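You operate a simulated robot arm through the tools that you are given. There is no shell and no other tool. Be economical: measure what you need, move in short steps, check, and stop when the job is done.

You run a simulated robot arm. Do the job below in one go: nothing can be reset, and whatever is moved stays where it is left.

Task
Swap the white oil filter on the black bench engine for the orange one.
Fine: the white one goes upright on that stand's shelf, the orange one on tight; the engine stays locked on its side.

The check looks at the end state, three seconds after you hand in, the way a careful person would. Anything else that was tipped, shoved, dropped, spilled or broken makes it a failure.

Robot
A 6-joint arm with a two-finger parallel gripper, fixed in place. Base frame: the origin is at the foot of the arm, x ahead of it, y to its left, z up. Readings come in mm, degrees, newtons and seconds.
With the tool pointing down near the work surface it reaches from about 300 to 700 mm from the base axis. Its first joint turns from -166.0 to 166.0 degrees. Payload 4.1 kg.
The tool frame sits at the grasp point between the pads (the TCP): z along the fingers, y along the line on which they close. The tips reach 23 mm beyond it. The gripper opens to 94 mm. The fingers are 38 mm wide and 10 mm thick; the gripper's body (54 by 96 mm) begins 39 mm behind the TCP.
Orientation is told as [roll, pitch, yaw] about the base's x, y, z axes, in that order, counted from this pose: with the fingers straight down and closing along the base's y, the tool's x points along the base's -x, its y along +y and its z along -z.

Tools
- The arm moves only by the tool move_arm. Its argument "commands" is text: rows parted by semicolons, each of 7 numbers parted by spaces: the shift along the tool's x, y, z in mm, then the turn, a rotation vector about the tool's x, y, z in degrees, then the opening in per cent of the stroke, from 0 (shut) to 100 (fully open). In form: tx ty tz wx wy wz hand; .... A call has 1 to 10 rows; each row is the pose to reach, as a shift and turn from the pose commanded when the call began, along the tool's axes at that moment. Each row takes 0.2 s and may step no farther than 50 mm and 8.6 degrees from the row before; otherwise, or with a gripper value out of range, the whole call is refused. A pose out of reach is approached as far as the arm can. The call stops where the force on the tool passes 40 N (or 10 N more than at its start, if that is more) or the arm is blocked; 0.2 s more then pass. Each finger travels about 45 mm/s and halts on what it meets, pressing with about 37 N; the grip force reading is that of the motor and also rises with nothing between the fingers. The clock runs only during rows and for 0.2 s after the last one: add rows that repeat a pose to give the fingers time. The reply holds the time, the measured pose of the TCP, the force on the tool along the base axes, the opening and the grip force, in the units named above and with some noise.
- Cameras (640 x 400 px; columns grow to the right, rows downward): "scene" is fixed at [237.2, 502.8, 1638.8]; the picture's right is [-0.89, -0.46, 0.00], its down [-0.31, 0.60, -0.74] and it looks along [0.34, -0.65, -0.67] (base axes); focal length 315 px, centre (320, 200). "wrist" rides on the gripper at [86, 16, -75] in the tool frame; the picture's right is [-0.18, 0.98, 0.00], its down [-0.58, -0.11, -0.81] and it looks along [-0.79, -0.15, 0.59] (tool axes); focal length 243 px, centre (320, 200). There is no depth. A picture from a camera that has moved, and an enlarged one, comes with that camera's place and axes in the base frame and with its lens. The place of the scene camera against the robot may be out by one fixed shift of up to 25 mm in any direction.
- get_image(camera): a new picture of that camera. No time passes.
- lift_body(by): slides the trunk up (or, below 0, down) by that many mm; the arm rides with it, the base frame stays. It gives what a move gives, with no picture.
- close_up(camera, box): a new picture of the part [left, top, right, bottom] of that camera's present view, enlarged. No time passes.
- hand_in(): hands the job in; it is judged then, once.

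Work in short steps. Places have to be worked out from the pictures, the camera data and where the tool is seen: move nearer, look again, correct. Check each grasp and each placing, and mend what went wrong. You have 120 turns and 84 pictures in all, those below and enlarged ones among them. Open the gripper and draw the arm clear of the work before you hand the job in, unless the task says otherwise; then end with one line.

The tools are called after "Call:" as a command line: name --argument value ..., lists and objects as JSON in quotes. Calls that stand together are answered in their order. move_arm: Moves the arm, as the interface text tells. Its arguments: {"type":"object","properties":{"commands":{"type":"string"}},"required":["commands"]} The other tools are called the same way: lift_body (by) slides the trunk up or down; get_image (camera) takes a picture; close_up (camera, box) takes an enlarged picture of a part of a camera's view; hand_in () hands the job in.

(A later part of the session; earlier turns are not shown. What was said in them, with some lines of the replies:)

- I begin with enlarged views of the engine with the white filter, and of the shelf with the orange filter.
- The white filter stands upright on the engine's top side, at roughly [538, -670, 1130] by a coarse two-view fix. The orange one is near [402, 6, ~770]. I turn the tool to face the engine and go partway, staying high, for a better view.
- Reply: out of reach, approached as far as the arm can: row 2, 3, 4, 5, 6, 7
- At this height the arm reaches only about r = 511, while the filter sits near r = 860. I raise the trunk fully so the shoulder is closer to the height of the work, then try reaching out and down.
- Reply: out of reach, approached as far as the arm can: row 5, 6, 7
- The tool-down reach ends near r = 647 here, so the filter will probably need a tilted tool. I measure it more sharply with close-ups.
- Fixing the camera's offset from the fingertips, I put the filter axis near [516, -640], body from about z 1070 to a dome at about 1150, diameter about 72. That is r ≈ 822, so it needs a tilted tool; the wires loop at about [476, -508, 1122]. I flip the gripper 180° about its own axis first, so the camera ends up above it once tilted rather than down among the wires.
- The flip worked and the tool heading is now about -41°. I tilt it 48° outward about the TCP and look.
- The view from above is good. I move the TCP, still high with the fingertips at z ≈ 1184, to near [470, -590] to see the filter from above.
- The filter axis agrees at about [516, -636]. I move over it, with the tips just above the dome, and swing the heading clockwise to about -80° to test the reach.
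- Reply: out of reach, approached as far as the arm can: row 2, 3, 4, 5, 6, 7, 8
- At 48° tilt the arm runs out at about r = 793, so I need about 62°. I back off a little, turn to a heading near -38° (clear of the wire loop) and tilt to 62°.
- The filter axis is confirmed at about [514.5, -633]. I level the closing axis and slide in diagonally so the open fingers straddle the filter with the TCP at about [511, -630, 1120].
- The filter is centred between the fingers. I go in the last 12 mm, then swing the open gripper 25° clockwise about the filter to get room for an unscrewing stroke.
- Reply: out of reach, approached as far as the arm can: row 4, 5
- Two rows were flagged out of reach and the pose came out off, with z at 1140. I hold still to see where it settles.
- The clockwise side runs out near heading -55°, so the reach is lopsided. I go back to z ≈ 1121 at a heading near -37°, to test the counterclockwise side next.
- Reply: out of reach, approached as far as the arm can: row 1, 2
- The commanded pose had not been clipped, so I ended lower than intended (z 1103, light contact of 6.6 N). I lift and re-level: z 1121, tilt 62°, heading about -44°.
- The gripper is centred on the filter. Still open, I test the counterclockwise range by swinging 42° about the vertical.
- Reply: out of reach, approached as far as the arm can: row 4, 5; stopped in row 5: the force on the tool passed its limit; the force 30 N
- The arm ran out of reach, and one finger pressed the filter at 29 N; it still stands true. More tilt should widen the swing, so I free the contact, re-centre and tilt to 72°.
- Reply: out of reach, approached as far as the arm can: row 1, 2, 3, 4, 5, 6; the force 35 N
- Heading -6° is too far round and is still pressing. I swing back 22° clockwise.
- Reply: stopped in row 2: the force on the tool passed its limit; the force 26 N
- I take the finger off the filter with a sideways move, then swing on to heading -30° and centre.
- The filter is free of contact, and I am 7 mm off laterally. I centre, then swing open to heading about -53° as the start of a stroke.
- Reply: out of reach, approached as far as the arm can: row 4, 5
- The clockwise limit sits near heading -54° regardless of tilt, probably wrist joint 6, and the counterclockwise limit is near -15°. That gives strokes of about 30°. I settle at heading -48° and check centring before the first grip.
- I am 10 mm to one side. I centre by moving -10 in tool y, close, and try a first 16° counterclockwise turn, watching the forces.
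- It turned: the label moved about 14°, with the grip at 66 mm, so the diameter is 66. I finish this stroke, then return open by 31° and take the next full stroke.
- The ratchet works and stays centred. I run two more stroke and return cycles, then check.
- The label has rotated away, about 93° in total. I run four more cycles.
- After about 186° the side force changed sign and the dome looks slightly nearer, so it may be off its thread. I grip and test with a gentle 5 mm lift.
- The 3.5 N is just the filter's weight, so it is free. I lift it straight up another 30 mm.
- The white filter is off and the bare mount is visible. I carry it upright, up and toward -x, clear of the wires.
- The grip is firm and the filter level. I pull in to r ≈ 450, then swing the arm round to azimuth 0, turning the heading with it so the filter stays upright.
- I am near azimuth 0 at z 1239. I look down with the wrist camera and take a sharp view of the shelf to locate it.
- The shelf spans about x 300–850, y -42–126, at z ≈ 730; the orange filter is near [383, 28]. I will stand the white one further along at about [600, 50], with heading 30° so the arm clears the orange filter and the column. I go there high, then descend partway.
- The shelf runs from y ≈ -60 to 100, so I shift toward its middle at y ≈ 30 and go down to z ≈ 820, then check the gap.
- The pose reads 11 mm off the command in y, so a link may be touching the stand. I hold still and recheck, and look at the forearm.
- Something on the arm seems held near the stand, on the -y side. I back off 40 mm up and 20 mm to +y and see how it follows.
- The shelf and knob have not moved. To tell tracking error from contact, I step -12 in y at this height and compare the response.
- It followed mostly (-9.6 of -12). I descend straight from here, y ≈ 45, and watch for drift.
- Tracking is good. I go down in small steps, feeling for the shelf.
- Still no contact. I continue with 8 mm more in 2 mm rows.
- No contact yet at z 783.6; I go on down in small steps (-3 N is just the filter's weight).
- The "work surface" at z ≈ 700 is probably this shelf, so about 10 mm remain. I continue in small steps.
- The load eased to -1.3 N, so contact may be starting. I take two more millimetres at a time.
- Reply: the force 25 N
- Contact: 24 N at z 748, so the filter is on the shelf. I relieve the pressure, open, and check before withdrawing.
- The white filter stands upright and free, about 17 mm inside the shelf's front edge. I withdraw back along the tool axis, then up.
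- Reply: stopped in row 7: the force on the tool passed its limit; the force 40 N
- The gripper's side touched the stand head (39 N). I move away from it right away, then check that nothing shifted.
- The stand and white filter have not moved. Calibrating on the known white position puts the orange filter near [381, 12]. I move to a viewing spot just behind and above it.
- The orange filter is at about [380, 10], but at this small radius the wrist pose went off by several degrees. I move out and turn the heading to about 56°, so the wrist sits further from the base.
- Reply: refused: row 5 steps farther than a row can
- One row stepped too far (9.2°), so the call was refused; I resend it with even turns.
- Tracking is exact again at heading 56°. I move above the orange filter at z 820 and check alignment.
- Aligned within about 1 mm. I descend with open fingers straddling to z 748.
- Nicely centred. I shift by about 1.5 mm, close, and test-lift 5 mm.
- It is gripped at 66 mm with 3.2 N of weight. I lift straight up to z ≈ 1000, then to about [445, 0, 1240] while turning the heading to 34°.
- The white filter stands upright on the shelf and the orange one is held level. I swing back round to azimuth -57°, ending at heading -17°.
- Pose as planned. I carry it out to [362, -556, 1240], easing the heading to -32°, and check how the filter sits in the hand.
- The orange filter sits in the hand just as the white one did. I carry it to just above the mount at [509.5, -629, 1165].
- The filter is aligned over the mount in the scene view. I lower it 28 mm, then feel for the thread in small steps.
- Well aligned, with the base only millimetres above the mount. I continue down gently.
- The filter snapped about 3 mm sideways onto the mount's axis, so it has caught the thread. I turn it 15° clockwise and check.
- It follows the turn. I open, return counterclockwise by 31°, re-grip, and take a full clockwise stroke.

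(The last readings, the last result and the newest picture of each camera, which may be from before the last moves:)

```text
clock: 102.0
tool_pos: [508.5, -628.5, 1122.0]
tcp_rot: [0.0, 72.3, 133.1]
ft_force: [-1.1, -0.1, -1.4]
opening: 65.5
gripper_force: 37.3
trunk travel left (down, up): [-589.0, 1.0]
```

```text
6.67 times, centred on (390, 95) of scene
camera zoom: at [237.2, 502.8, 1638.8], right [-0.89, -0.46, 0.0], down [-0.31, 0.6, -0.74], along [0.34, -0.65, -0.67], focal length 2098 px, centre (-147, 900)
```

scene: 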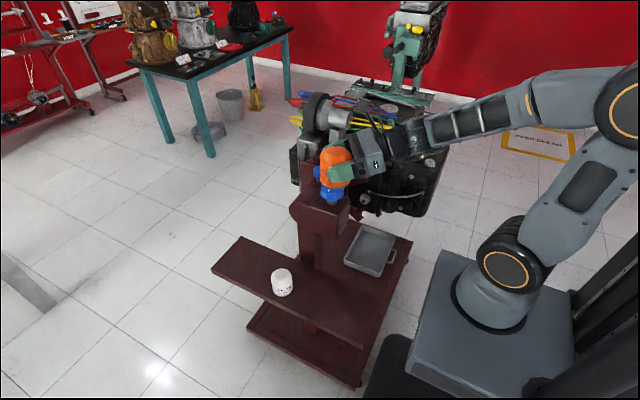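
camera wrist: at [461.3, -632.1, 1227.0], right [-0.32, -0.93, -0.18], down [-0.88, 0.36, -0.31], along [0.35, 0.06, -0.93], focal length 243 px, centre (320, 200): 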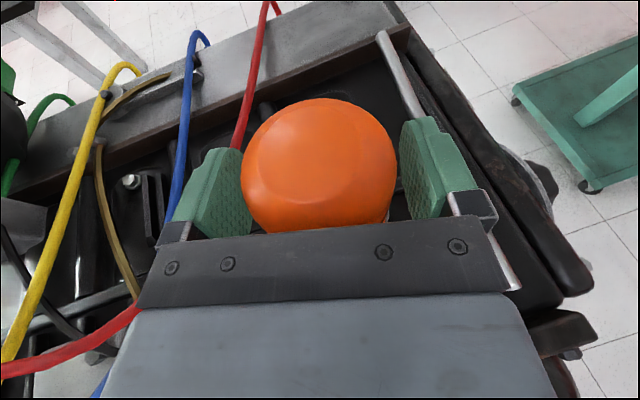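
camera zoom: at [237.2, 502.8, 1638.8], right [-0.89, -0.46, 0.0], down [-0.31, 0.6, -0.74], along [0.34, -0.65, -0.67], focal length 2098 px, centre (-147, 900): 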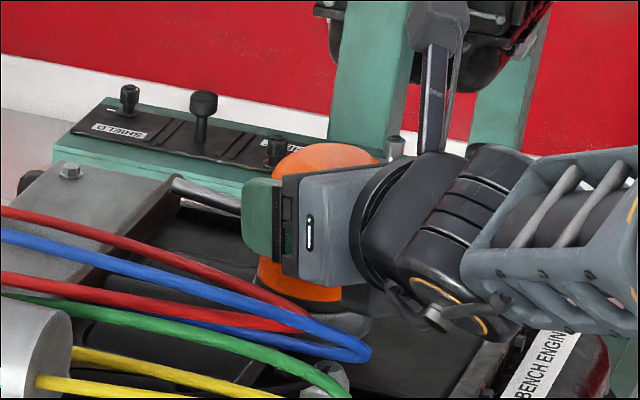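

It is going down onto the mount. I run three more clockwise cycles.

Call:
move_arm --commands "0 0 0 0 0 0 86; 0 0 0 0 0 0 86; 0 0.4 0 7.4 0 -2.3 86; 0 0.8 0 14.8 0 -4.6 86; 0 1.2 0.3 22.2 0 -6.9 86; 0 1.5 0.4 29.6 0 -9.2 86; 0 1.5 0.4 29.6 0 -9.2 86"

Call:
move_arm --commands "0 0 0 0 0 0 60; 0 0 0 0 0 0 60; 0 0 0 0 0 0 60; 0 -0.4 0 -7.4 0 2.3 60; 0 -0.8 0 -14.8 0 4.6 60; 0 -1.2 0.3 -22.2 0 6.9 60; 0 -1.5 0.4 -29.6 0 9.2 60; 0 -1.5 0.4 -29.6 0 9.2 60"

Call:
move_arm --commands "0 0 0 0 0 0 86; 0 0 0 0 0 0 86; 0 0.4 0 7.4 0 -2.3 86; 0 0.8 0 14.8 0 -4.6 86; 0 1.2 0.3 22.2 0 -6.9 86; 0 1.5 0.4 29.6 0 -9.2 86; 0 1.5 0.4 29.6 0 -9.2 86"

Call:
move_arm --commands "0 0 0 0 0 0 60; 0 0 0 0 0 0 60; 0 0 0 0 0 0 60; 0 -0.4 0 -7.4 0 2.3 60; 0 -0.8 0 -14.8 0 4.6 60; 0 -1.2 0.3 -22.2 0 6.9 60; 0 -1.5 0.4 -29.6 0 9.2 60; 0 -1.5 0.4 -29.6 0 9.2 60"

Call:
move_arm --commands "0 0 0 0 0 0 86; 0 0 0 0 0 0 86; 0 0.4 0 7.4 0 -2.3 86; 0 0.8 0 14.8 0 -4.6 86; 0 1.2 0.3 22.2 0 -6.9 86; 0 1.5 0.4 29.6 0 -9.2 86; 0 1.5 0.4 29.6 0 -9.2 86"

Call:
move_arm --commands "0 0 0 0 0 0 60; 0 0 0 0 0 0 60; 0 0 0 0 0 0 60; 0 -0.4 0 -7.4 0 2.3 60; 0 -0.8 0 -14.8 0 4.6 60; 0 -1.2 0.3 -22.2 0 6.9 60; 0 -1.5 0.4 -29.6 0 9.2 60; 0 -1.5 0.4 -29.6 0 9.2 60"

Call:
close_up --camera "scene" --box '[350, 65, 430, 125]'

```text
clock: 103.6
tool_pos: [507.8, -629.6, 1123.2]
tcp_rot: [-0.6, 72.4, 163.7]
ft_force: [0.4, 0.0, -0.4]
opening: 80.5
gripper_force: 0.1
trunk travel left (down, up): [-589.0, 1.0]
```

```text
clock: 105.4
tool_pos: [508.8, -628.0, 1122.6]
tcp_rot: [-0.1, 72.4, 133.2]
ft_force: [-2.9, 2.6, 0.0]
opening: 66.4
gripper_force: 37.1
trunk travel left (down, up): [-589.0, 1.0]
```

```text
clock: 107.0
tool_pos: [507.6, -630.1, 1122.3]
tcp_rot: [-0.6, 72.5, 163.8]
ft_force: [0.2, -0.2, 0.0]
opening: 81.0
gripper_force: 0.1
trunk travel left (down, up): [-589.0, 1.0]
```

```text
clock: 108.8
tool_pos: [508.7, -629.2, 1123.0]
tcp_rot: [0.0, 72.4, 133.2]
ft_force: [-2.8, 3.1, -0.1]
opening: 66.1
gripper_force: 37.7
trunk travel left (down, up): [-589.0, 1.0]
```

```text
clock: 110.4
tool_pos: [508.1, -629.7, 1122.9]
tcp_rot: [-0.6, 72.5, 163.7]
ft_force: [0.0, 0.3, -0.9]
opening: 80.5
gripper_force: 0.1
trunk travel left (down, up): [-589.0, 1.0]
```

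```text
clock: 112.2
tool_pos: [507.4, -627.7, 1123.3]
tcp_rot: [0.0, 72.3, 133.1]
ft_force: [-0.8, -0.3, -1.0]
opening: 65.8
gripper_force: 37.1
trunk travel left (down, up): [-589.0, 1.0]
```

```text
6.67 times, centred on (390, 95) of scene
camera zoom: at [237.2, 502.8, 1638.8], right [-0.89, -0.46, 0.0], down [-0.31, 0.6, -0.74], along [0.34, -0.65, -0.67], focal length 2098 px, centre (-147, 900)
```

zoom: 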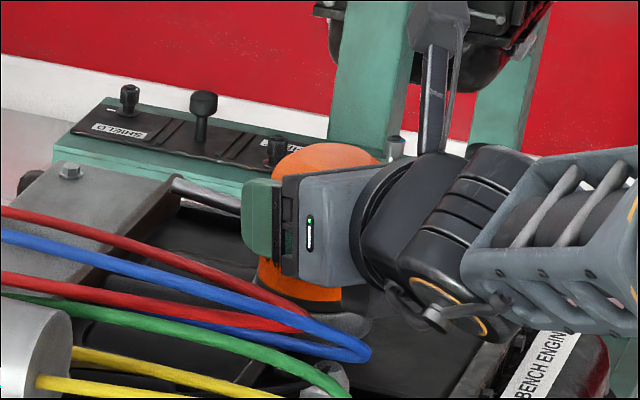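

About 139° so far with little resistance. I continue with four more cycles, watching for the forces to rise as it tightens.

Call:
move_arm --commands "0 0 0 0 0 0 86; 0 0 0 0 0 0 86; 0 0.4 0 7.4 0 -2.3 86; 0 0.8 0 14.8 0 -4.6 86; 0 1.2 0.3 22.2 0 -6.9 86; 0 1.5 0.4 29.6 0 -9.2 86; 0 1.5 0.4 29.6 0 -9.2 86"

Call:
move_arm --commands "0 0 0 0 0 0 60; 0 0 0 0 0 0 60; 0 0 0 0 0 0 60; 0 -0.4 0 -7.4 0 2.3 60; 0 -0.8 0 -14.8 0 4.6 60; 0 -1.2 0.3 -22.2 0 6.9 60; 0 -1.5 0.4 -29.6 0 9.2 60; 0 -1.5 0.4 -29.6 0 9.2 60"

Call:
move_arm --commands "0 0 0 0 0 0 86; 0 0 0 0 0 0 86; 0 0.4 0 7.4 0 -2.3 86; 0 0.8 0 14.8 0 -4.6 86; 0 1.2 0.3 22.2 0 -6.9 86; 0 1.5 0.4 29.6 0 -9.2 86; 0 1.5 0.4 29.6 0 -9.2 86"

Call:
move_arm --commands "0 0 0 0 0 0 60; 0 0 0 0 0 0 60; 0 0 0 0 0 0 60; 0 -0.4 0 -7.4 0 2.3 60; 0 -0.8 0 -14.8 0 4.6 60; 0 -1.2 0.3 -22.2 0 6.9 60; 0 -1.5 0.4 -29.6 0 9.2 60; 0 -1.5 0.4 -29.6 0 9.2 60"

Call:
move_arm --commands "0 0 0 0 0 0 86; 0 0 0 0 0 0 86; 0 0.4 0 7.4 0 -2.3 86; 0 0.8 0 14.8 0 -4.6 86; 0 1.2 0.3 22.2 0 -6.9 86; 0 1.5 0.4 29.6 0 -9.2 86; 0 1.5 0.4 29.6 0 -9.2 86"

Call:
move_arm --commands "0 0 0 0 0 0 60; 0 0 0 0 0 0 60; 0 0 0 0 0 0 60; 0 -0.4 0 -7.4 0 2.3 60; 0 -0.8 0 -14.8 0 4.6 60; 0 -1.2 0.3 -22.2 0 6.9 60; 0 -1.5 0.4 -29.6 0 9.2 60; 0 -1.5 0.4 -29.6 0 9.2 60"

Call:
move_arm --commands "0 0 0 0 0 0 86; 0 0 0 0 0 0 86; 0 0.4 0 7.4 0 -2.3 86; 0 0.8 0 14.8 0 -4.6 86; 0 1.2 0.3 22.2 0 -6.9 86; 0 1.5 0.4 29.6 0 -9.2 86; 0 1.5 0.4 29.6 0 -9.2 86"

Call:
close_up --camera "scene" --box '[350, 65, 430, 125]'

```text
clock: 113.8
tool_pos: [507.4, -629.4, 1123.8]
tcp_rot: [-0.5, 72.4, 163.8]
ft_force: [0.0, -0.2, -0.3]
opening: 80.8
gripper_force: 0.1
trunk travel left (down, up): [-589.0, 1.0]
```

```text
clock: 115.6
tool_pos: [507.7, -628.9, 1123.4]
tcp_rot: [-0.1, 72.5, 133.2]
ft_force: [-2.7, 1.9, -1.1]
opening: 66.5
gripper_force: 36.9
trunk travel left (down, up): [-589.0, 1.0]
```

```text
clock: 117.2
tool_pos: [507.2, -630.5, 1123.3]
tcp_rot: [-0.6, 72.5, 163.8]
ft_force: [0.4, -0.2, 0.6]
opening: 80.7
gripper_force: 0.0
trunk travel left (down, up): [-589.0, 1.0]
```

```text
clock: 119.0
tool_pos: [506.8, -627.9, 1122.8]
tcp_rot: [0.0, 72.4, 133.2]
ft_force: [-2.4, 0.1, -0.9]
opening: 65.4
gripper_force: 36.5
trunk travel left (down, up): [-589.0, 1.0]
```

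```text
clock: 120.6
tool_pos: [507.6, -628.1, 1122.4]
tcp_rot: [-0.7, 72.5, 163.7]
ft_force: [0.7, -0.3, 0.7]
opening: 80.7
gripper_force: 0.1
trunk travel left (down, up): [-589.0, 1.0]
```

```text
clock: 122.4
tool_pos: [507.2, -628.0, 1121.6]
tcp_rot: [0.0, 72.3, 133.1]
ft_force: [-12.4, 9.7, -7.4]
opening: 66.3
gripper_force: 37.3
trunk travel left (down, up): [-589.0, 1.0]
```

```text
clock: 124.0
tool_pos: [507.0, -629.9, 1122.0]
tcp_rot: [-0.6, 72.5, 163.9]
ft_force: [-0.3, 1.1, 0.3]
opening: 81.0
gripper_force: 0.0
trunk travel left (down, up): [-589.0, 1.0]
```

```text
6.67 times, centred on (390, 95) of scene
camera zoom: at [237.2, 502.8, 1638.8], right [-0.89, -0.46, 0.0], down [-0.31, 0.6, -0.74], along [0.34, -0.65, -0.67], focal length 2098 px, centre (-147, 900)
```

zoom: 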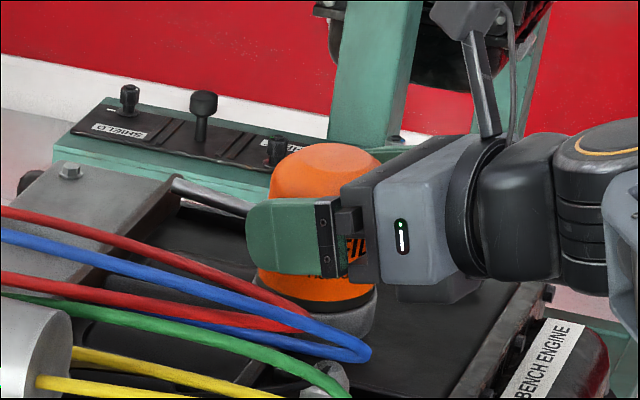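

The last stroke's force jumped to about 17 N, so it is tightening. I take one more stroke and return, then compare the label from the same pose.

Call:
move_arm --commands "0 0 0 0 0 0 60; 0 0 0 0 0 0 60; 0 0 0 0 0 0 60; 0 -0.4 0 -7.4 0 2.3 60; 0 -0.8 0 -14.8 0 4.6 60; 0 -1.2 0.3 -22.2 0 6.9 60; 0 -1.5 0.4 -29.6 0 9.2 60; 0 -1.5 0.4 -29.6 0 9.2 60"

Call:
move_arm --commands "0 0 0 0 0 0 86; 0 0 0 0 0 0 86; 0 0.4 0 7.4 0 -2.3 86; 0 0.8 0 14.8 0 -4.6 86; 0 1.2 0.3 22.2 0 -6.9 86; 0 1.5 0.4 29.6 0 -9.2 86; 0 1.5 0.4 29.6 0 -9.2 86"

Call:
close_up --camera "scene" --box '[350, 65, 430, 125]'

```text
clock: 125.8
tool_pos: [507.7, -628.8, 1121.2]
tcp_rot: [0.0, 72.4, 133.1]
ft_force: [-5.0, 4.7, -3.9]
opening: 66.6
gripper_force: 37.3
trunk travel left (down, up): [-589.0, 1.0]
```

```text
clock: 127.4
tool_pos: [507.4, -629.2, 1121.6]
tcp_rot: [-0.8, 72.5, 163.6]
ft_force: [1.5, 0.2, -0.4]
opening: 80.7
gripper_force: 0.1
trunk travel left (down, up): [-589.0, 1.0]
```

```text
6.67 times, centred on (390, 95) of scene
camera zoom: at [237.2, 502.8, 1638.8], right [-0.89, -0.46, 0.0], down [-0.31, 0.6, -0.74], along [0.34, -0.65, -0.67], focal length 2098 px, centre (-147, 900)
```

zoom: 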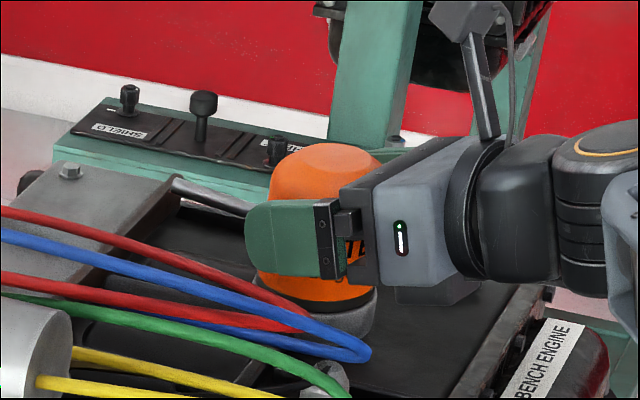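

The label looks almost unchanged, which suggests it is tight and the pads slip. I take a sharp close-up, make another stroke, and compare.

Call:
close_up --camera "scene" --box '[380, 84, 408, 114]'

Call:
move_arm --commands "0 0 0 0 0 0 60; 0 0 0 0 0 0 60; 0 0 0 0 0 0 60; 0 -0.4 0 -7.4 0 2.3 60; 0 -0.8 0 -14.8 0 4.6 60; 0 -1.2 0.3 -22.2 0 6.9 60; 0 -1.5 0.4 -29.6 0 9.2 60; 0 -1.5 0.4 -29.6 0 9.2 60"

Call:
move_arm --commands "0 0 0 0 0 0 86; 0 0 0 0 0 0 86; 0 0.4 0 7.4 0 -2.3 86; 0 0.8 0 14.8 0 -4.6 86; 0 1.2 0.3 22.2 0 -6.9 86; 0 1.5 0.4 29.6 0 -9.2 86; 0 1.5 0.4 29.6 0 -9.2 86"

Call:
close_up --camera "scene" --box '[380, 84, 408, 114]'

```text
13.33 times, centred on (394, 99) of scene
camera zoom: at [237.2, 502.8, 1638.8], right [-0.89, -0.46, 0.0], down [-0.31, 0.6, -0.74], along [0.34, -0.65, -0.67], focal length 4196 px, centre (-667, 1547)
```

zoom: 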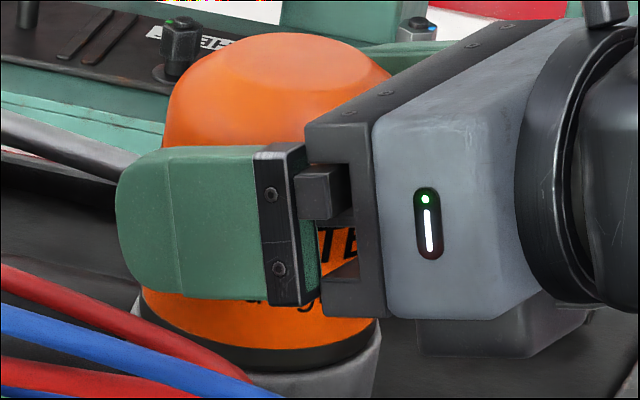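

```text
clock: 129.2
tool_pos: [507.3, -628.5, 1120.6]
tcp_rot: [0.0, 72.4, 133.1]
ft_force: [-4.9, 1.8, -5.2]
opening: 65.7
gripper_force: 37.2
trunk travel left (down, up): [-589.0, 1.0]
```

```text
clock: 130.8
tool_pos: [508.9, -628.9, 1121.8]
tcp_rot: [-0.6, 72.5, 163.8]
ft_force: [0.3, -0.5, -0.1]
opening: 80.8
gripper_force: 0.0
trunk travel left (down, up): [-589.0, 1.0]
```

```text
13.33 times, centred on (394, 99) of scene
camera zoom: at [237.2, 502.8, 1638.8], right [-0.89, -0.46, 0.0], down [-0.31, 0.6, -0.74], along [0.34, -0.65, -0.67], focal length 4196 px, centre (-667, 1547)
```

zoom: 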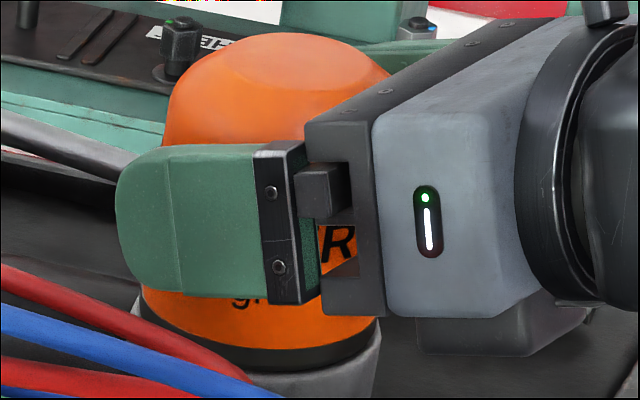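

It still turned by about 25°. I keep going: two more cycles, then compare again.

Call:
move_arm --commands "0 0 0 0 0 0 60; 0 0 0 0 0 0 60; 0 0 0 0 0 0 60; 0 -0.4 0 -7.4 0 2.3 60; 0 -0.8 0 -14.8 0 4.6 60; 0 -1.2 0.3 -22.2 0 6.9 60; 0 -1.5 0.4 -29.6 0 9.2 60; 0 -1.5 0.4 -29.6 0 9.2 60"

Call:
move_arm --commands "0 0 0 0 0 0 86; 0 0 0 0 0 0 86; 0 0.4 0 7.4 0 -2.3 86; 0 0.8 0 14.8 0 -4.6 86; 0 1.2 0.3 22.2 0 -6.9 86; 0 1.5 0.4 29.6 0 -9.2 86; 0 1.5 0.4 29.6 0 -9.2 86"

Call:
close_up --camera "scene" --box '[380, 84, 408, 114]'

```text
clock: 132.6
tool_pos: [508.9, -629.9, 1122.0]
tcp_rot: [0.1, 72.4, 133.3]
ft_force: [2.3, -11.1, -1.9]
opening: 66.1
gripper_force: 37.0
trunk travel left (down, up): [-589.0, 1.0]
```

```text
clock: 134.2
tool_pos: [506.5, -629.7, 1120.7]
tcp_rot: [-0.6, 72.5, 163.7]
ft_force: [-0.8, 0.5, -0.6]
opening: 80.6
gripper_force: 0.1
trunk travel left (down, up): [-589.0, 1.0]
```

```text
13.33 times, centred on (394, 99) of scene
camera zoom: at [237.2, 502.8, 1638.8], right [-0.89, -0.46, 0.0], down [-0.31, 0.6, -0.74], along [0.34, -0.65, -0.67], focal length 4196 px, centre (-667, 1547)
```

zoom: 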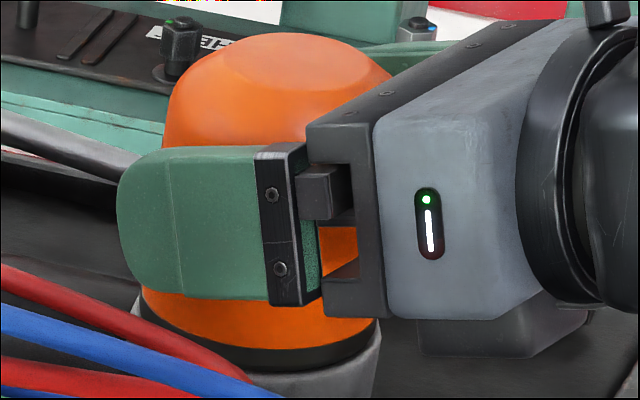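

It has now turned about 290° and sits at the same height as the white one did. To learn whether it is really threaded, I grip and try a gentle 3 mm lift.

Call:
move_arm --commands "0 0 0 0 0 0 60; 0 0 0 0 0 0 60; 0 0 0 0 0 0 60; 1.4 0 -0.4 0 0 0 60; 2.9 0 -0.9 0 0 0 60; 2.9 0 -0.9 0 0 0 60"

```text
clock: 135.6
tool_pos: [507.1, -629.8, 1120.8]
tcp_rot: [-0.9, 72.3, 163.4]
ft_force: [-5.6, 5.6, -13.0]
opening: 66.4
gripper_force: 36.9
trunk travel left (down, up): [-589.0, 1.0]
```

It held: no rise and 13 N of pull, so it is threaded. I go back down 3 mm and continue tightening strokes.

Call:
move_arm --commands "-2.9 0 0.9 0 0 0 60; -2.9 -0.4 0.9 -7.4 0 2.3 60; -2.9 -0.8 0.9 -14.8 0 4.6 60; -2.9 -1.2 1.2 -22.2 0 6.9 60; -2.9 -1.5 1.3 -29.6 0 9.2 60; -2.9 -1.5 1.3 -29.6 0 9.2 60"

Call:
move_arm --commands "0 0 0 0 0 0 86; 0 0 0 0 0 0 86; 0 0.4 0 7.4 0 -2.3 86; 0 0.8 0 14.8 0 -4.6 86; 0 1.2 0.3 22.2 0 -6.9 86; 0 1.5 0.4 29.6 0 -9.2 86; 0 1.5 0.4 29.6 0 -9.2 86"

Call:
move_arm --commands "0 0 0 0 0 0 60; 0 0 0 0 0 0 60; 0 0 0 0 0 0 60; 0 -0.4 0 -7.4 0 2.3 60; 0 -0.8 0 -14.8 0 4.6 60; 0 -1.2 0.3 -22.2 0 6.9 60; 0 -1.5 0.4 -29.6 0 9.2 60; 0 -1.5 0.4 -29.6 0 9.2 60"

Call:
move_arm --commands "0 0 0 0 0 0 86; 0 0 0 0 0 0 86; 0 0.4 0 7.4 0 -2.3 86; 0 0.8 0 14.8 0 -4.6 86; 0 1.2 0.3 22.2 0 -6.9 86; 0 1.5 0.4 29.6 0 -9.2 86; 0 1.5 0.4 29.6 0 -9.2 86"

Call:
move_arm --commands "0 0 0 0 0 0 60; 0 0 0 0 0 0 60; 0 0 0 0 0 0 60; 0 -0.4 0 -7.4 0 2.3 60; 0 -0.8 0 -14.8 0 4.6 60; 0 -1.2 0.3 -22.2 0 6.9 60; 0 -1.5 0.4 -29.6 0 9.2 60; 0 -1.5 0.4 -29.6 0 9.2 60"

Call:
move_arm --commands "0 0 0 0 0 0 86; 0 0 0 0 0 0 86; 0 0.4 0 7.4 0 -2.3 86; 0 0.8 0 14.8 0 -4.6 86; 0 1.2 0.3 22.2 0 -6.9 86; 0 1.5 0.4 29.6 0 -9.2 86; 0 1.5 0.4 29.6 0 -9.2 86"

Call:
close_up --camera "scene" --box '[380, 84, 408, 114]'

```text
clock: 137.0
tool_pos: [509.3, -629.1, 1123.4]
tcp_rot: [-0.1, 72.7, 133.1]
ft_force: [7.2, -10.0, 7.9]
opening: 66.1
gripper_force: 36.5
trunk travel left (down, up): [-589.0, 1.0]
```

```text
clock: 138.6
tool_pos: [507.0, -629.7, 1121.1]
tcp_rot: [-0.6, 72.5, 163.6]
ft_force: [0.0, -0.5, -0.9]
opening: 80.7
gripper_force: 0.0
trunk travel left (down, up): [-589.0, 1.0]
```

```text
clock: 140.4
tool_pos: [508.4, -628.7, 1121.9]
tcp_rot: [0.0, 72.5, 133.0]
ft_force: [3.7, -9.5, 6.4]
opening: 66.1
gripper_force: 37.2
trunk travel left (down, up): [-589.0, 1.0]
```

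```text
clock: 142.0
tool_pos: [506.5, -628.7, 1121.0]
tcp_rot: [-0.6, 72.5, 163.7]
ft_force: [0.1, 0.3, 0.4]
opening: 80.8
gripper_force: 0.0
trunk travel left (down, up): [-589.0, 1.0]
```

```text
clock: 143.8
tool_pos: [508.4, -628.9, 1121.2]
tcp_rot: [0.0, 72.5, 133.2]
ft_force: [2.5, -5.8, 3.6]
opening: 66.1
gripper_force: 36.2
trunk travel left (down, up): [-589.0, 1.0]
```

```text
clock: 145.4
tool_pos: [506.9, -627.9, 1118.5]
tcp_rot: [-0.7, 72.6, 163.6]
ft_force: [0.7, 0.0, -0.1]
opening: 81.0
gripper_force: 0.0
trunk travel left (down, up): [-589.0, 1.0]
```

```text
13.33 times, centred on (394, 99) of scene
camera zoom: at [237.2, 502.8, 1638.8], right [-0.89, -0.46, 0.0], down [-0.31, 0.6, -0.74], along [0.34, -0.65, -0.67], focal length 4196 px, centre (-667, 1547)
```

zoom: 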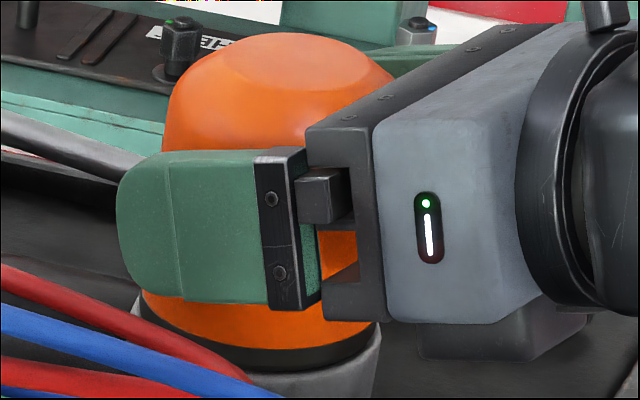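

No label is in view now, so I can't judge slip from here. I correct the 3 mm downward creep and run four more tightening cycles; grip slip limits the torque anyway.

Call:
move_arm --commands "2.9 0 -0.9 0 0 0 86; 2.9 0 -0.9 0 0 0 60; 2.9 0 -0.9 0 0 0 60; 2.9 0 -0.9 0 0 0 60; 2.9 -0.4 -0.9 -7.4 0 2.3 60; 2.9 -0.8 -0.9 -14.8 0 4.6 60; 2.9 -1.2 -0.6 -22.2 0 6.9 60; 2.9 -1.5 -0.5 -29.6 0 9.2 60; 2.9 -1.5 -0.5 -29.6 0 9.2 60"

Call:
move_arm --commands "0 0 0 0 0 0 86; 0 0 0 0 0 0 86; 0 0.4 0 7.4 0 -2.3 86; 0 0.8 0 14.8 0 -4.6 86; 0 1.2 0 22.2 0 -6.9 86; 0 1.5 0 29.6 0 -9.2 86; 0 1.5 0 29.6 0 -9.2 86"

Call:
move_arm --commands "0 0 0 0 0 0 60; 0 0 0 0 0 0 60; 0 0 0 0 0 0 60; 0 -0.4 0 -7.4 0 2.3 60; 0 -0.8 0 -14.8 0 4.6 60; 0 -1.2 0.3 -22.2 0 6.9 60; 0 -1.5 0.4 -29.6 0 9.2 60; 0 -1.5 0.4 -29.6 0 9.2 60"

Call:
move_arm --commands "0 0 0 0 0 0 86; 0 0 0 0 0 0 86; 0 0.4 0 7.4 0 -2.3 86; 0 0.8 0 14.8 0 -4.6 86; 0 1.2 0 22.2 0 -6.9 86; 0 1.5 0 29.6 0 -9.2 86; 0 1.5 0 29.6 0 -9.2 86"

Call:
move_arm --commands "0 0 0 0 0 0 60; 0 0 0 0 0 0 60; 0 0 0 0 0 0 60; 0 -0.4 0 -7.4 0 2.3 60; 0 -0.8 0 -14.8 0 4.6 60; 0 -1.2 0.3 -22.2 0 6.9 60; 0 -1.5 0.4 -29.6 0 9.2 60; 0 -1.5 0.4 -29.6 0 9.2 60"

Call:
move_arm --commands "0 0 0 0 0 0 86; 0 0 0 0 0 0 86; 0 0.4 0 7.4 0 -2.3 86; 0 0.8 0 14.8 0 -4.6 86; 0 1.2 0 22.2 0 -6.9 86; 0 1.5 0 29.6 0 -9.2 86; 0 1.5 0 29.6 0 -9.2 86"

Call:
close_up --camera "scene" --box '[380, 84, 408, 114]'

```text
clock: 147.4
tool_pos: [508.4, -628.8, 1123.2]
tcp_rot: [-0.1, 72.6, 133.0]
ft_force: [4.5, -10.7, 6.0]
opening: 66.1
gripper_force: 37.4
trunk travel left (down, up): [-589.0, 1.0]
```

```text
clock: 149.0
tool_pos: [507.0, -629.7, 1124.3]
tcp_rot: [-0.8, 72.5, 163.7]
ft_force: [0.2, -0.4, -0.2]
opening: 80.8
gripper_force: 0.1
trunk travel left (down, up): [-589.0, 1.0]
```

```text
clock: 150.8
tool_pos: [507.0, -628.6, 1124.4]
tcp_rot: [-0.2, 72.6, 133.1]
ft_force: [4.8, -7.1, 4.8]
opening: 66.1
gripper_force: 36.7
trunk travel left (down, up): [-589.0, 1.0]
```

```text
clock: 152.4
tool_pos: [506.5, -627.9, 1122.9]
tcp_rot: [-0.6, 72.5, 163.7]
ft_force: [0.0, -0.6, 0.1]
opening: 80.8
gripper_force: 0.0
trunk travel left (down, up): [-589.0, 1.0]
```

```text
clock: 154.2
tool_pos: [507.8, -628.7, 1123.7]
tcp_rot: [-0.1, 72.5, 133.2]
ft_force: [7.1, -8.2, 5.1]
opening: 66.0
gripper_force: 37.1
trunk travel left (down, up): [-589.0, 1.0]
```

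```text
clock: 155.8
tool_pos: [504.7, -629.2, 1122.5]
tcp_rot: [-0.6, 72.6, 163.7]
ft_force: [-1.7, 0.3, -0.5]
opening: 80.7
gripper_force: 0.1
trunk travel left (down, up): [-589.0, 1.0]
```

```text
13.33 times, centred on (394, 99) of scene
camera zoom: at [237.2, 502.8, 1638.8], right [-0.89, -0.46, 0.0], down [-0.31, 0.6, -0.74], along [0.34, -0.65, -0.67], focal length 4196 px, centre (-667, 1547)
```

zoom: 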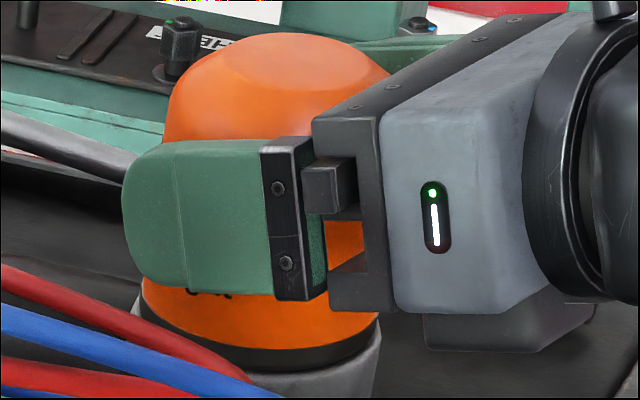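

Letter bottoms of "tight" now show just below the finger, only about 20° on from where they were seven strokes ago, so it appears tight with the pads slipping. I confirm with one more stroke from this same pose.

Call:
move_arm --commands "0 0 0 0 0 0 60; 0 0 0 0 0 0 60; 0 0 0 0 0 0 60; 0 -0.4 0 -7.4 0 2.3 60; 0 -0.8 0 -14.8 0 4.6 60; 0 -1.2 0.3 -22.2 0 6.9 60; 0 -1.5 0.4 -29.6 0 9.2 60; 0 -1.5 0.4 -29.6 0 9.2 60"

Call:
move_arm --commands "0 0 0 0 0 0 86; 0 0 0 0 0 0 86; 0 0.4 0 7.4 0 -2.3 86; 0 0.8 0 14.8 0 -4.6 86; 0 1.2 0 22.2 0 -6.9 86; 0 1.5 0 29.6 0 -9.2 86; 0 1.5 0 29.6 0 -9.2 100"

Call:
close_up --camera "scene" --box '[380, 84, 408, 114]'

```text
clock: 157.6
tool_pos: [506.5, -628.0, 1123.7]
tcp_rot: [0.1, 72.5, 133.3]
ft_force: [2.8, -0.6, 2.2]
opening: 66.2
gripper_force: 36.8
trunk travel left (down, up): [-589.0, 1.0]
```

```text
clock: 159.2
tool_pos: [505.8, -626.9, 1122.4]
tcp_rot: [-0.7, 72.5, 163.8]
ft_force: [0.6, -0.5, -0.4]
opening: 94.1
gripper_force: 0.1
trunk travel left (down, up): [-589.0, 1.0]
```

```text
13.33 times, centred on (394, 99) of scene
camera zoom: at [237.2, 502.8, 1638.8], right [-0.89, -0.46, 0.0], down [-0.31, 0.6, -0.74], along [0.34, -0.65, -0.67], focal length 4196 px, centre (-667, 1547)
```

zoom: 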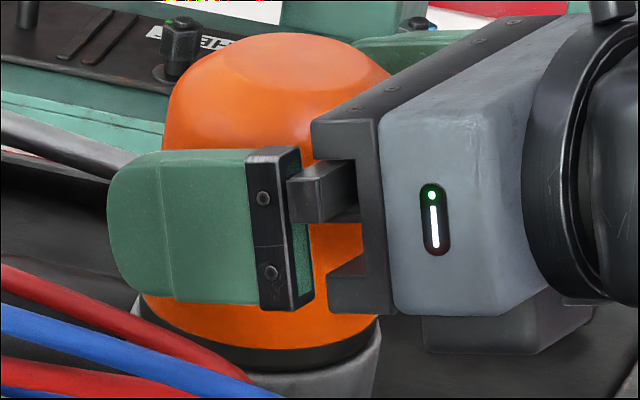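

The wider-open finger hides that strip, so I withdraw back along the tool axis and look at the filter uncovered.

Call:
move_arm --commands "0 0 -25 0 0 0 100; 0 0 -50 0 0 0 100; 10 0 -85 0 0 0 100; 30 0 -120 0 0 0 100; 60 0 -150 0 0 0 100; 60 0 -150 0 0 0 100"

Call:
close_up --camera "scene" --box '[370, 75, 415, 115]'

```text
clock: 160.6
tool_pos: [383.3, -594.9, 1228.0]
tcp_rot: [-0.6, 72.5, 163.8]
ft_force: [-0.9, 0.5, 0.3]
opening: 94.1
gripper_force: 0.0
trunk travel left (down, up): [-589.0, 1.0]
```

```text
10.00 times, centred on (392, 95) of scene
camera zoom: at [237.2, 502.8, 1638.8], right [-0.89, -0.46, 0.0], down [-0.31, 0.6, -0.74], along [0.34, -0.65, -0.67], focal length 3147 px, centre (-405, 1250)
```

zoom: 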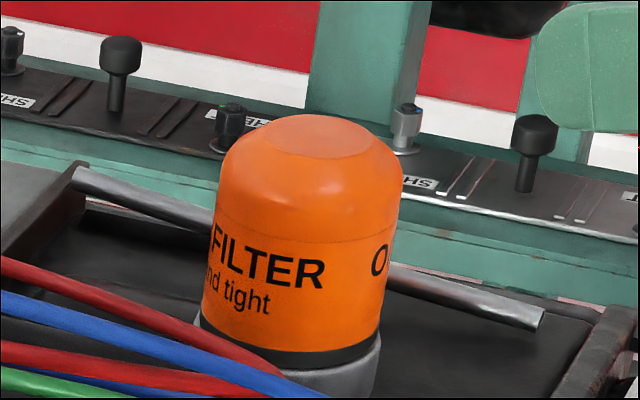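

The label repeats about every 180°, so the reading is ambiguous. To be certain, I re-enter the same way, do one more stroke, withdraw, and compare with this clear view (R at x = 313).

Call:
move_arm --commands "-30 0 30 0 0 0 100; -50 0 65 0 0 0 100; -60 0 100 0 0 0 100; -60 0 125 0 0 0 100; -60 0 150 0 0 0 100; -60 0 150 0 0 0 100"

Call:
move_arm --commands "0 0 0 0 0 0 60; 0 0 0 0 0 0 60; 0 0 0 0 0 0 60; 0 0 0 0 0 0 60; 0 -0.4 0 -7.4 0 2.3 60; 0 -0.8 0 -14.8 0 4.6 60; 0 -1.2 0.3 -22.2 0 6.9 60; 0 -1.5 0.4 -29.6 0 9.2 60; 0 -1.5 0.4 -29.6 0 9.2 60"

Call:
move_arm --commands "0 0 0 0 0 0 100; 0 0 0 0 0 0 100; 0 0 0 0 0 0 100; 0 0.4 0 7.4 0 -2.3 100; 0 0.8 0 14.8 0 -4.6 100; 0 1.2 0 22.2 0 -6.9 100; 0 1.5 0 29.6 0 -9.2 100; 0 1.5 0 29.6 0 -9.2 100"

Call:
move_arm --commands "0 0 -25 0 0 0 100; 0 0 -50 0 0 0 100; 10 0 -85 0 0 0 100; 30 0 -120 0 0 0 100; 60 0 -150 0 0 0 100; 60 0 -150 0 0 0 100"

Call:
close_up --camera "scene" --box '[370, 75, 415, 115]'

```text
clock: 162.0
tool_pos: [505.4, -627.6, 1123.8]
tcp_rot: [-0.6, 72.4, 163.7]
ft_force: [-0.6, 0.4, -0.5]
opening: 94.0
gripper_force: 0.0
trunk travel left (down, up): [-589.0, 1.0]
```

```text
clock: 164.0
tool_pos: [507.3, -627.0, 1123.9]
tcp_rot: [-0.1, 72.4, 133.1]
ft_force: [5.2, -10.9, 2.9]
opening: 66.3
gripper_force: 36.7
trunk travel left (down, up): [-589.0, 1.0]
```

```text
clock: 165.8
tool_pos: [504.4, -628.0, 1124.8]
tcp_rot: [-0.6, 72.6, 163.7]
ft_force: [-0.3, -0.9, -0.4]
opening: 94.0
gripper_force: 0.1
trunk travel left (down, up): [-589.0, 1.0]
```

```text
clock: 167.2
tool_pos: [386.5, -594.5, 1225.2]
tcp_rot: [-0.6, 72.7, 163.8]
ft_force: [-0.1, 0.0, 0.1]
opening: 93.9
gripper_force: 0.1
trunk travel left (down, up): [-589.0, 1.0]
```

```text
10.00 times, centred on (392, 95) of scene
camera zoom: at [237.2, 502.8, 1638.8], right [-0.89, -0.46, 0.0], down [-0.31, 0.6, -0.74], along [0.34, -0.65, -0.67], focal length 3147 px, centre (-405, 1250)
```

zoom: 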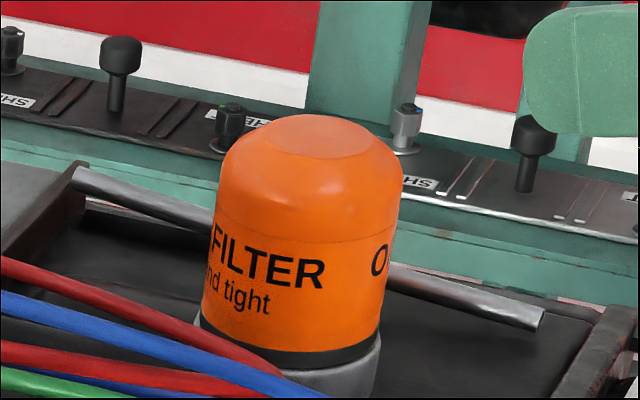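

The label did not move at all, so the orange filter is fully tight. I draw the arm clear and take final pictures.

Call:
move_arm --commands "-6.8 -25 -31 0 0 0 100; -13.5 -50 -62 0 0 0 100; -20.3 -75 -92 0 0 0 100; -27 -100 -123 0 0 0 100; -33.8 -125 -154 0 0 0 100; -33.8 -125 -154 0 0 0 100"

Call:
get_image --camera "scene"

Call:
close_up --camera "scene" --box '[230, 130, 430, 310]'

```text
clock: 168.6
tool_pos: [266.8, -431.2, 1239.7]
tcp_rot: [-0.5, 72.6, 163.8]
ft_force: [0.4, 0.6, 0.4]
opening: 94.0
gripper_force: 0.2
trunk travel left (down, up): [-589.0, 1.0]
```

```text
1 pictures are left
```

scene: 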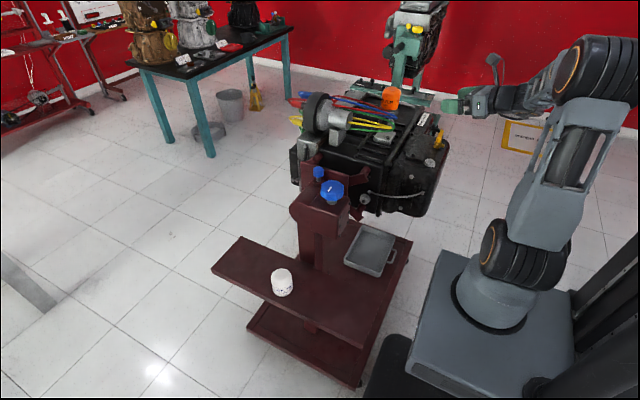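

```text
2.22 times, centred on (330, 220) of scene
camera zoom: at [237.2, 502.8, 1638.8], right [-0.89, -0.46, 0.0], down [-0.31, 0.6, -0.74], along [0.34, -0.65, -0.67], focal length 699 px, centre (298, 156)
```

zoom: 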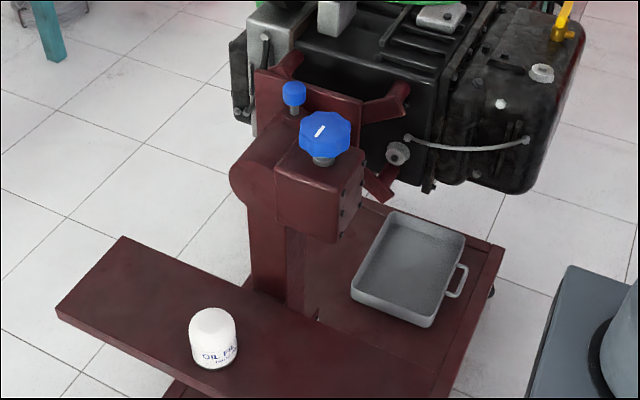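

The white filter stands upright on the shelf and the orange one is tight on the engine. The engine, knobs, tray and stand have not moved, the gripper is open, and the arm is clear, so I hand in.

Call:
hand_in

```text
The job is handed in.
```

The orange oil filter is on the engine and tight, the white one stands upright on the stand's shelf, and the engine is still locked on its side; the gripper bumped the stand head once (about 39 N), but nothing in the pictures had moved.
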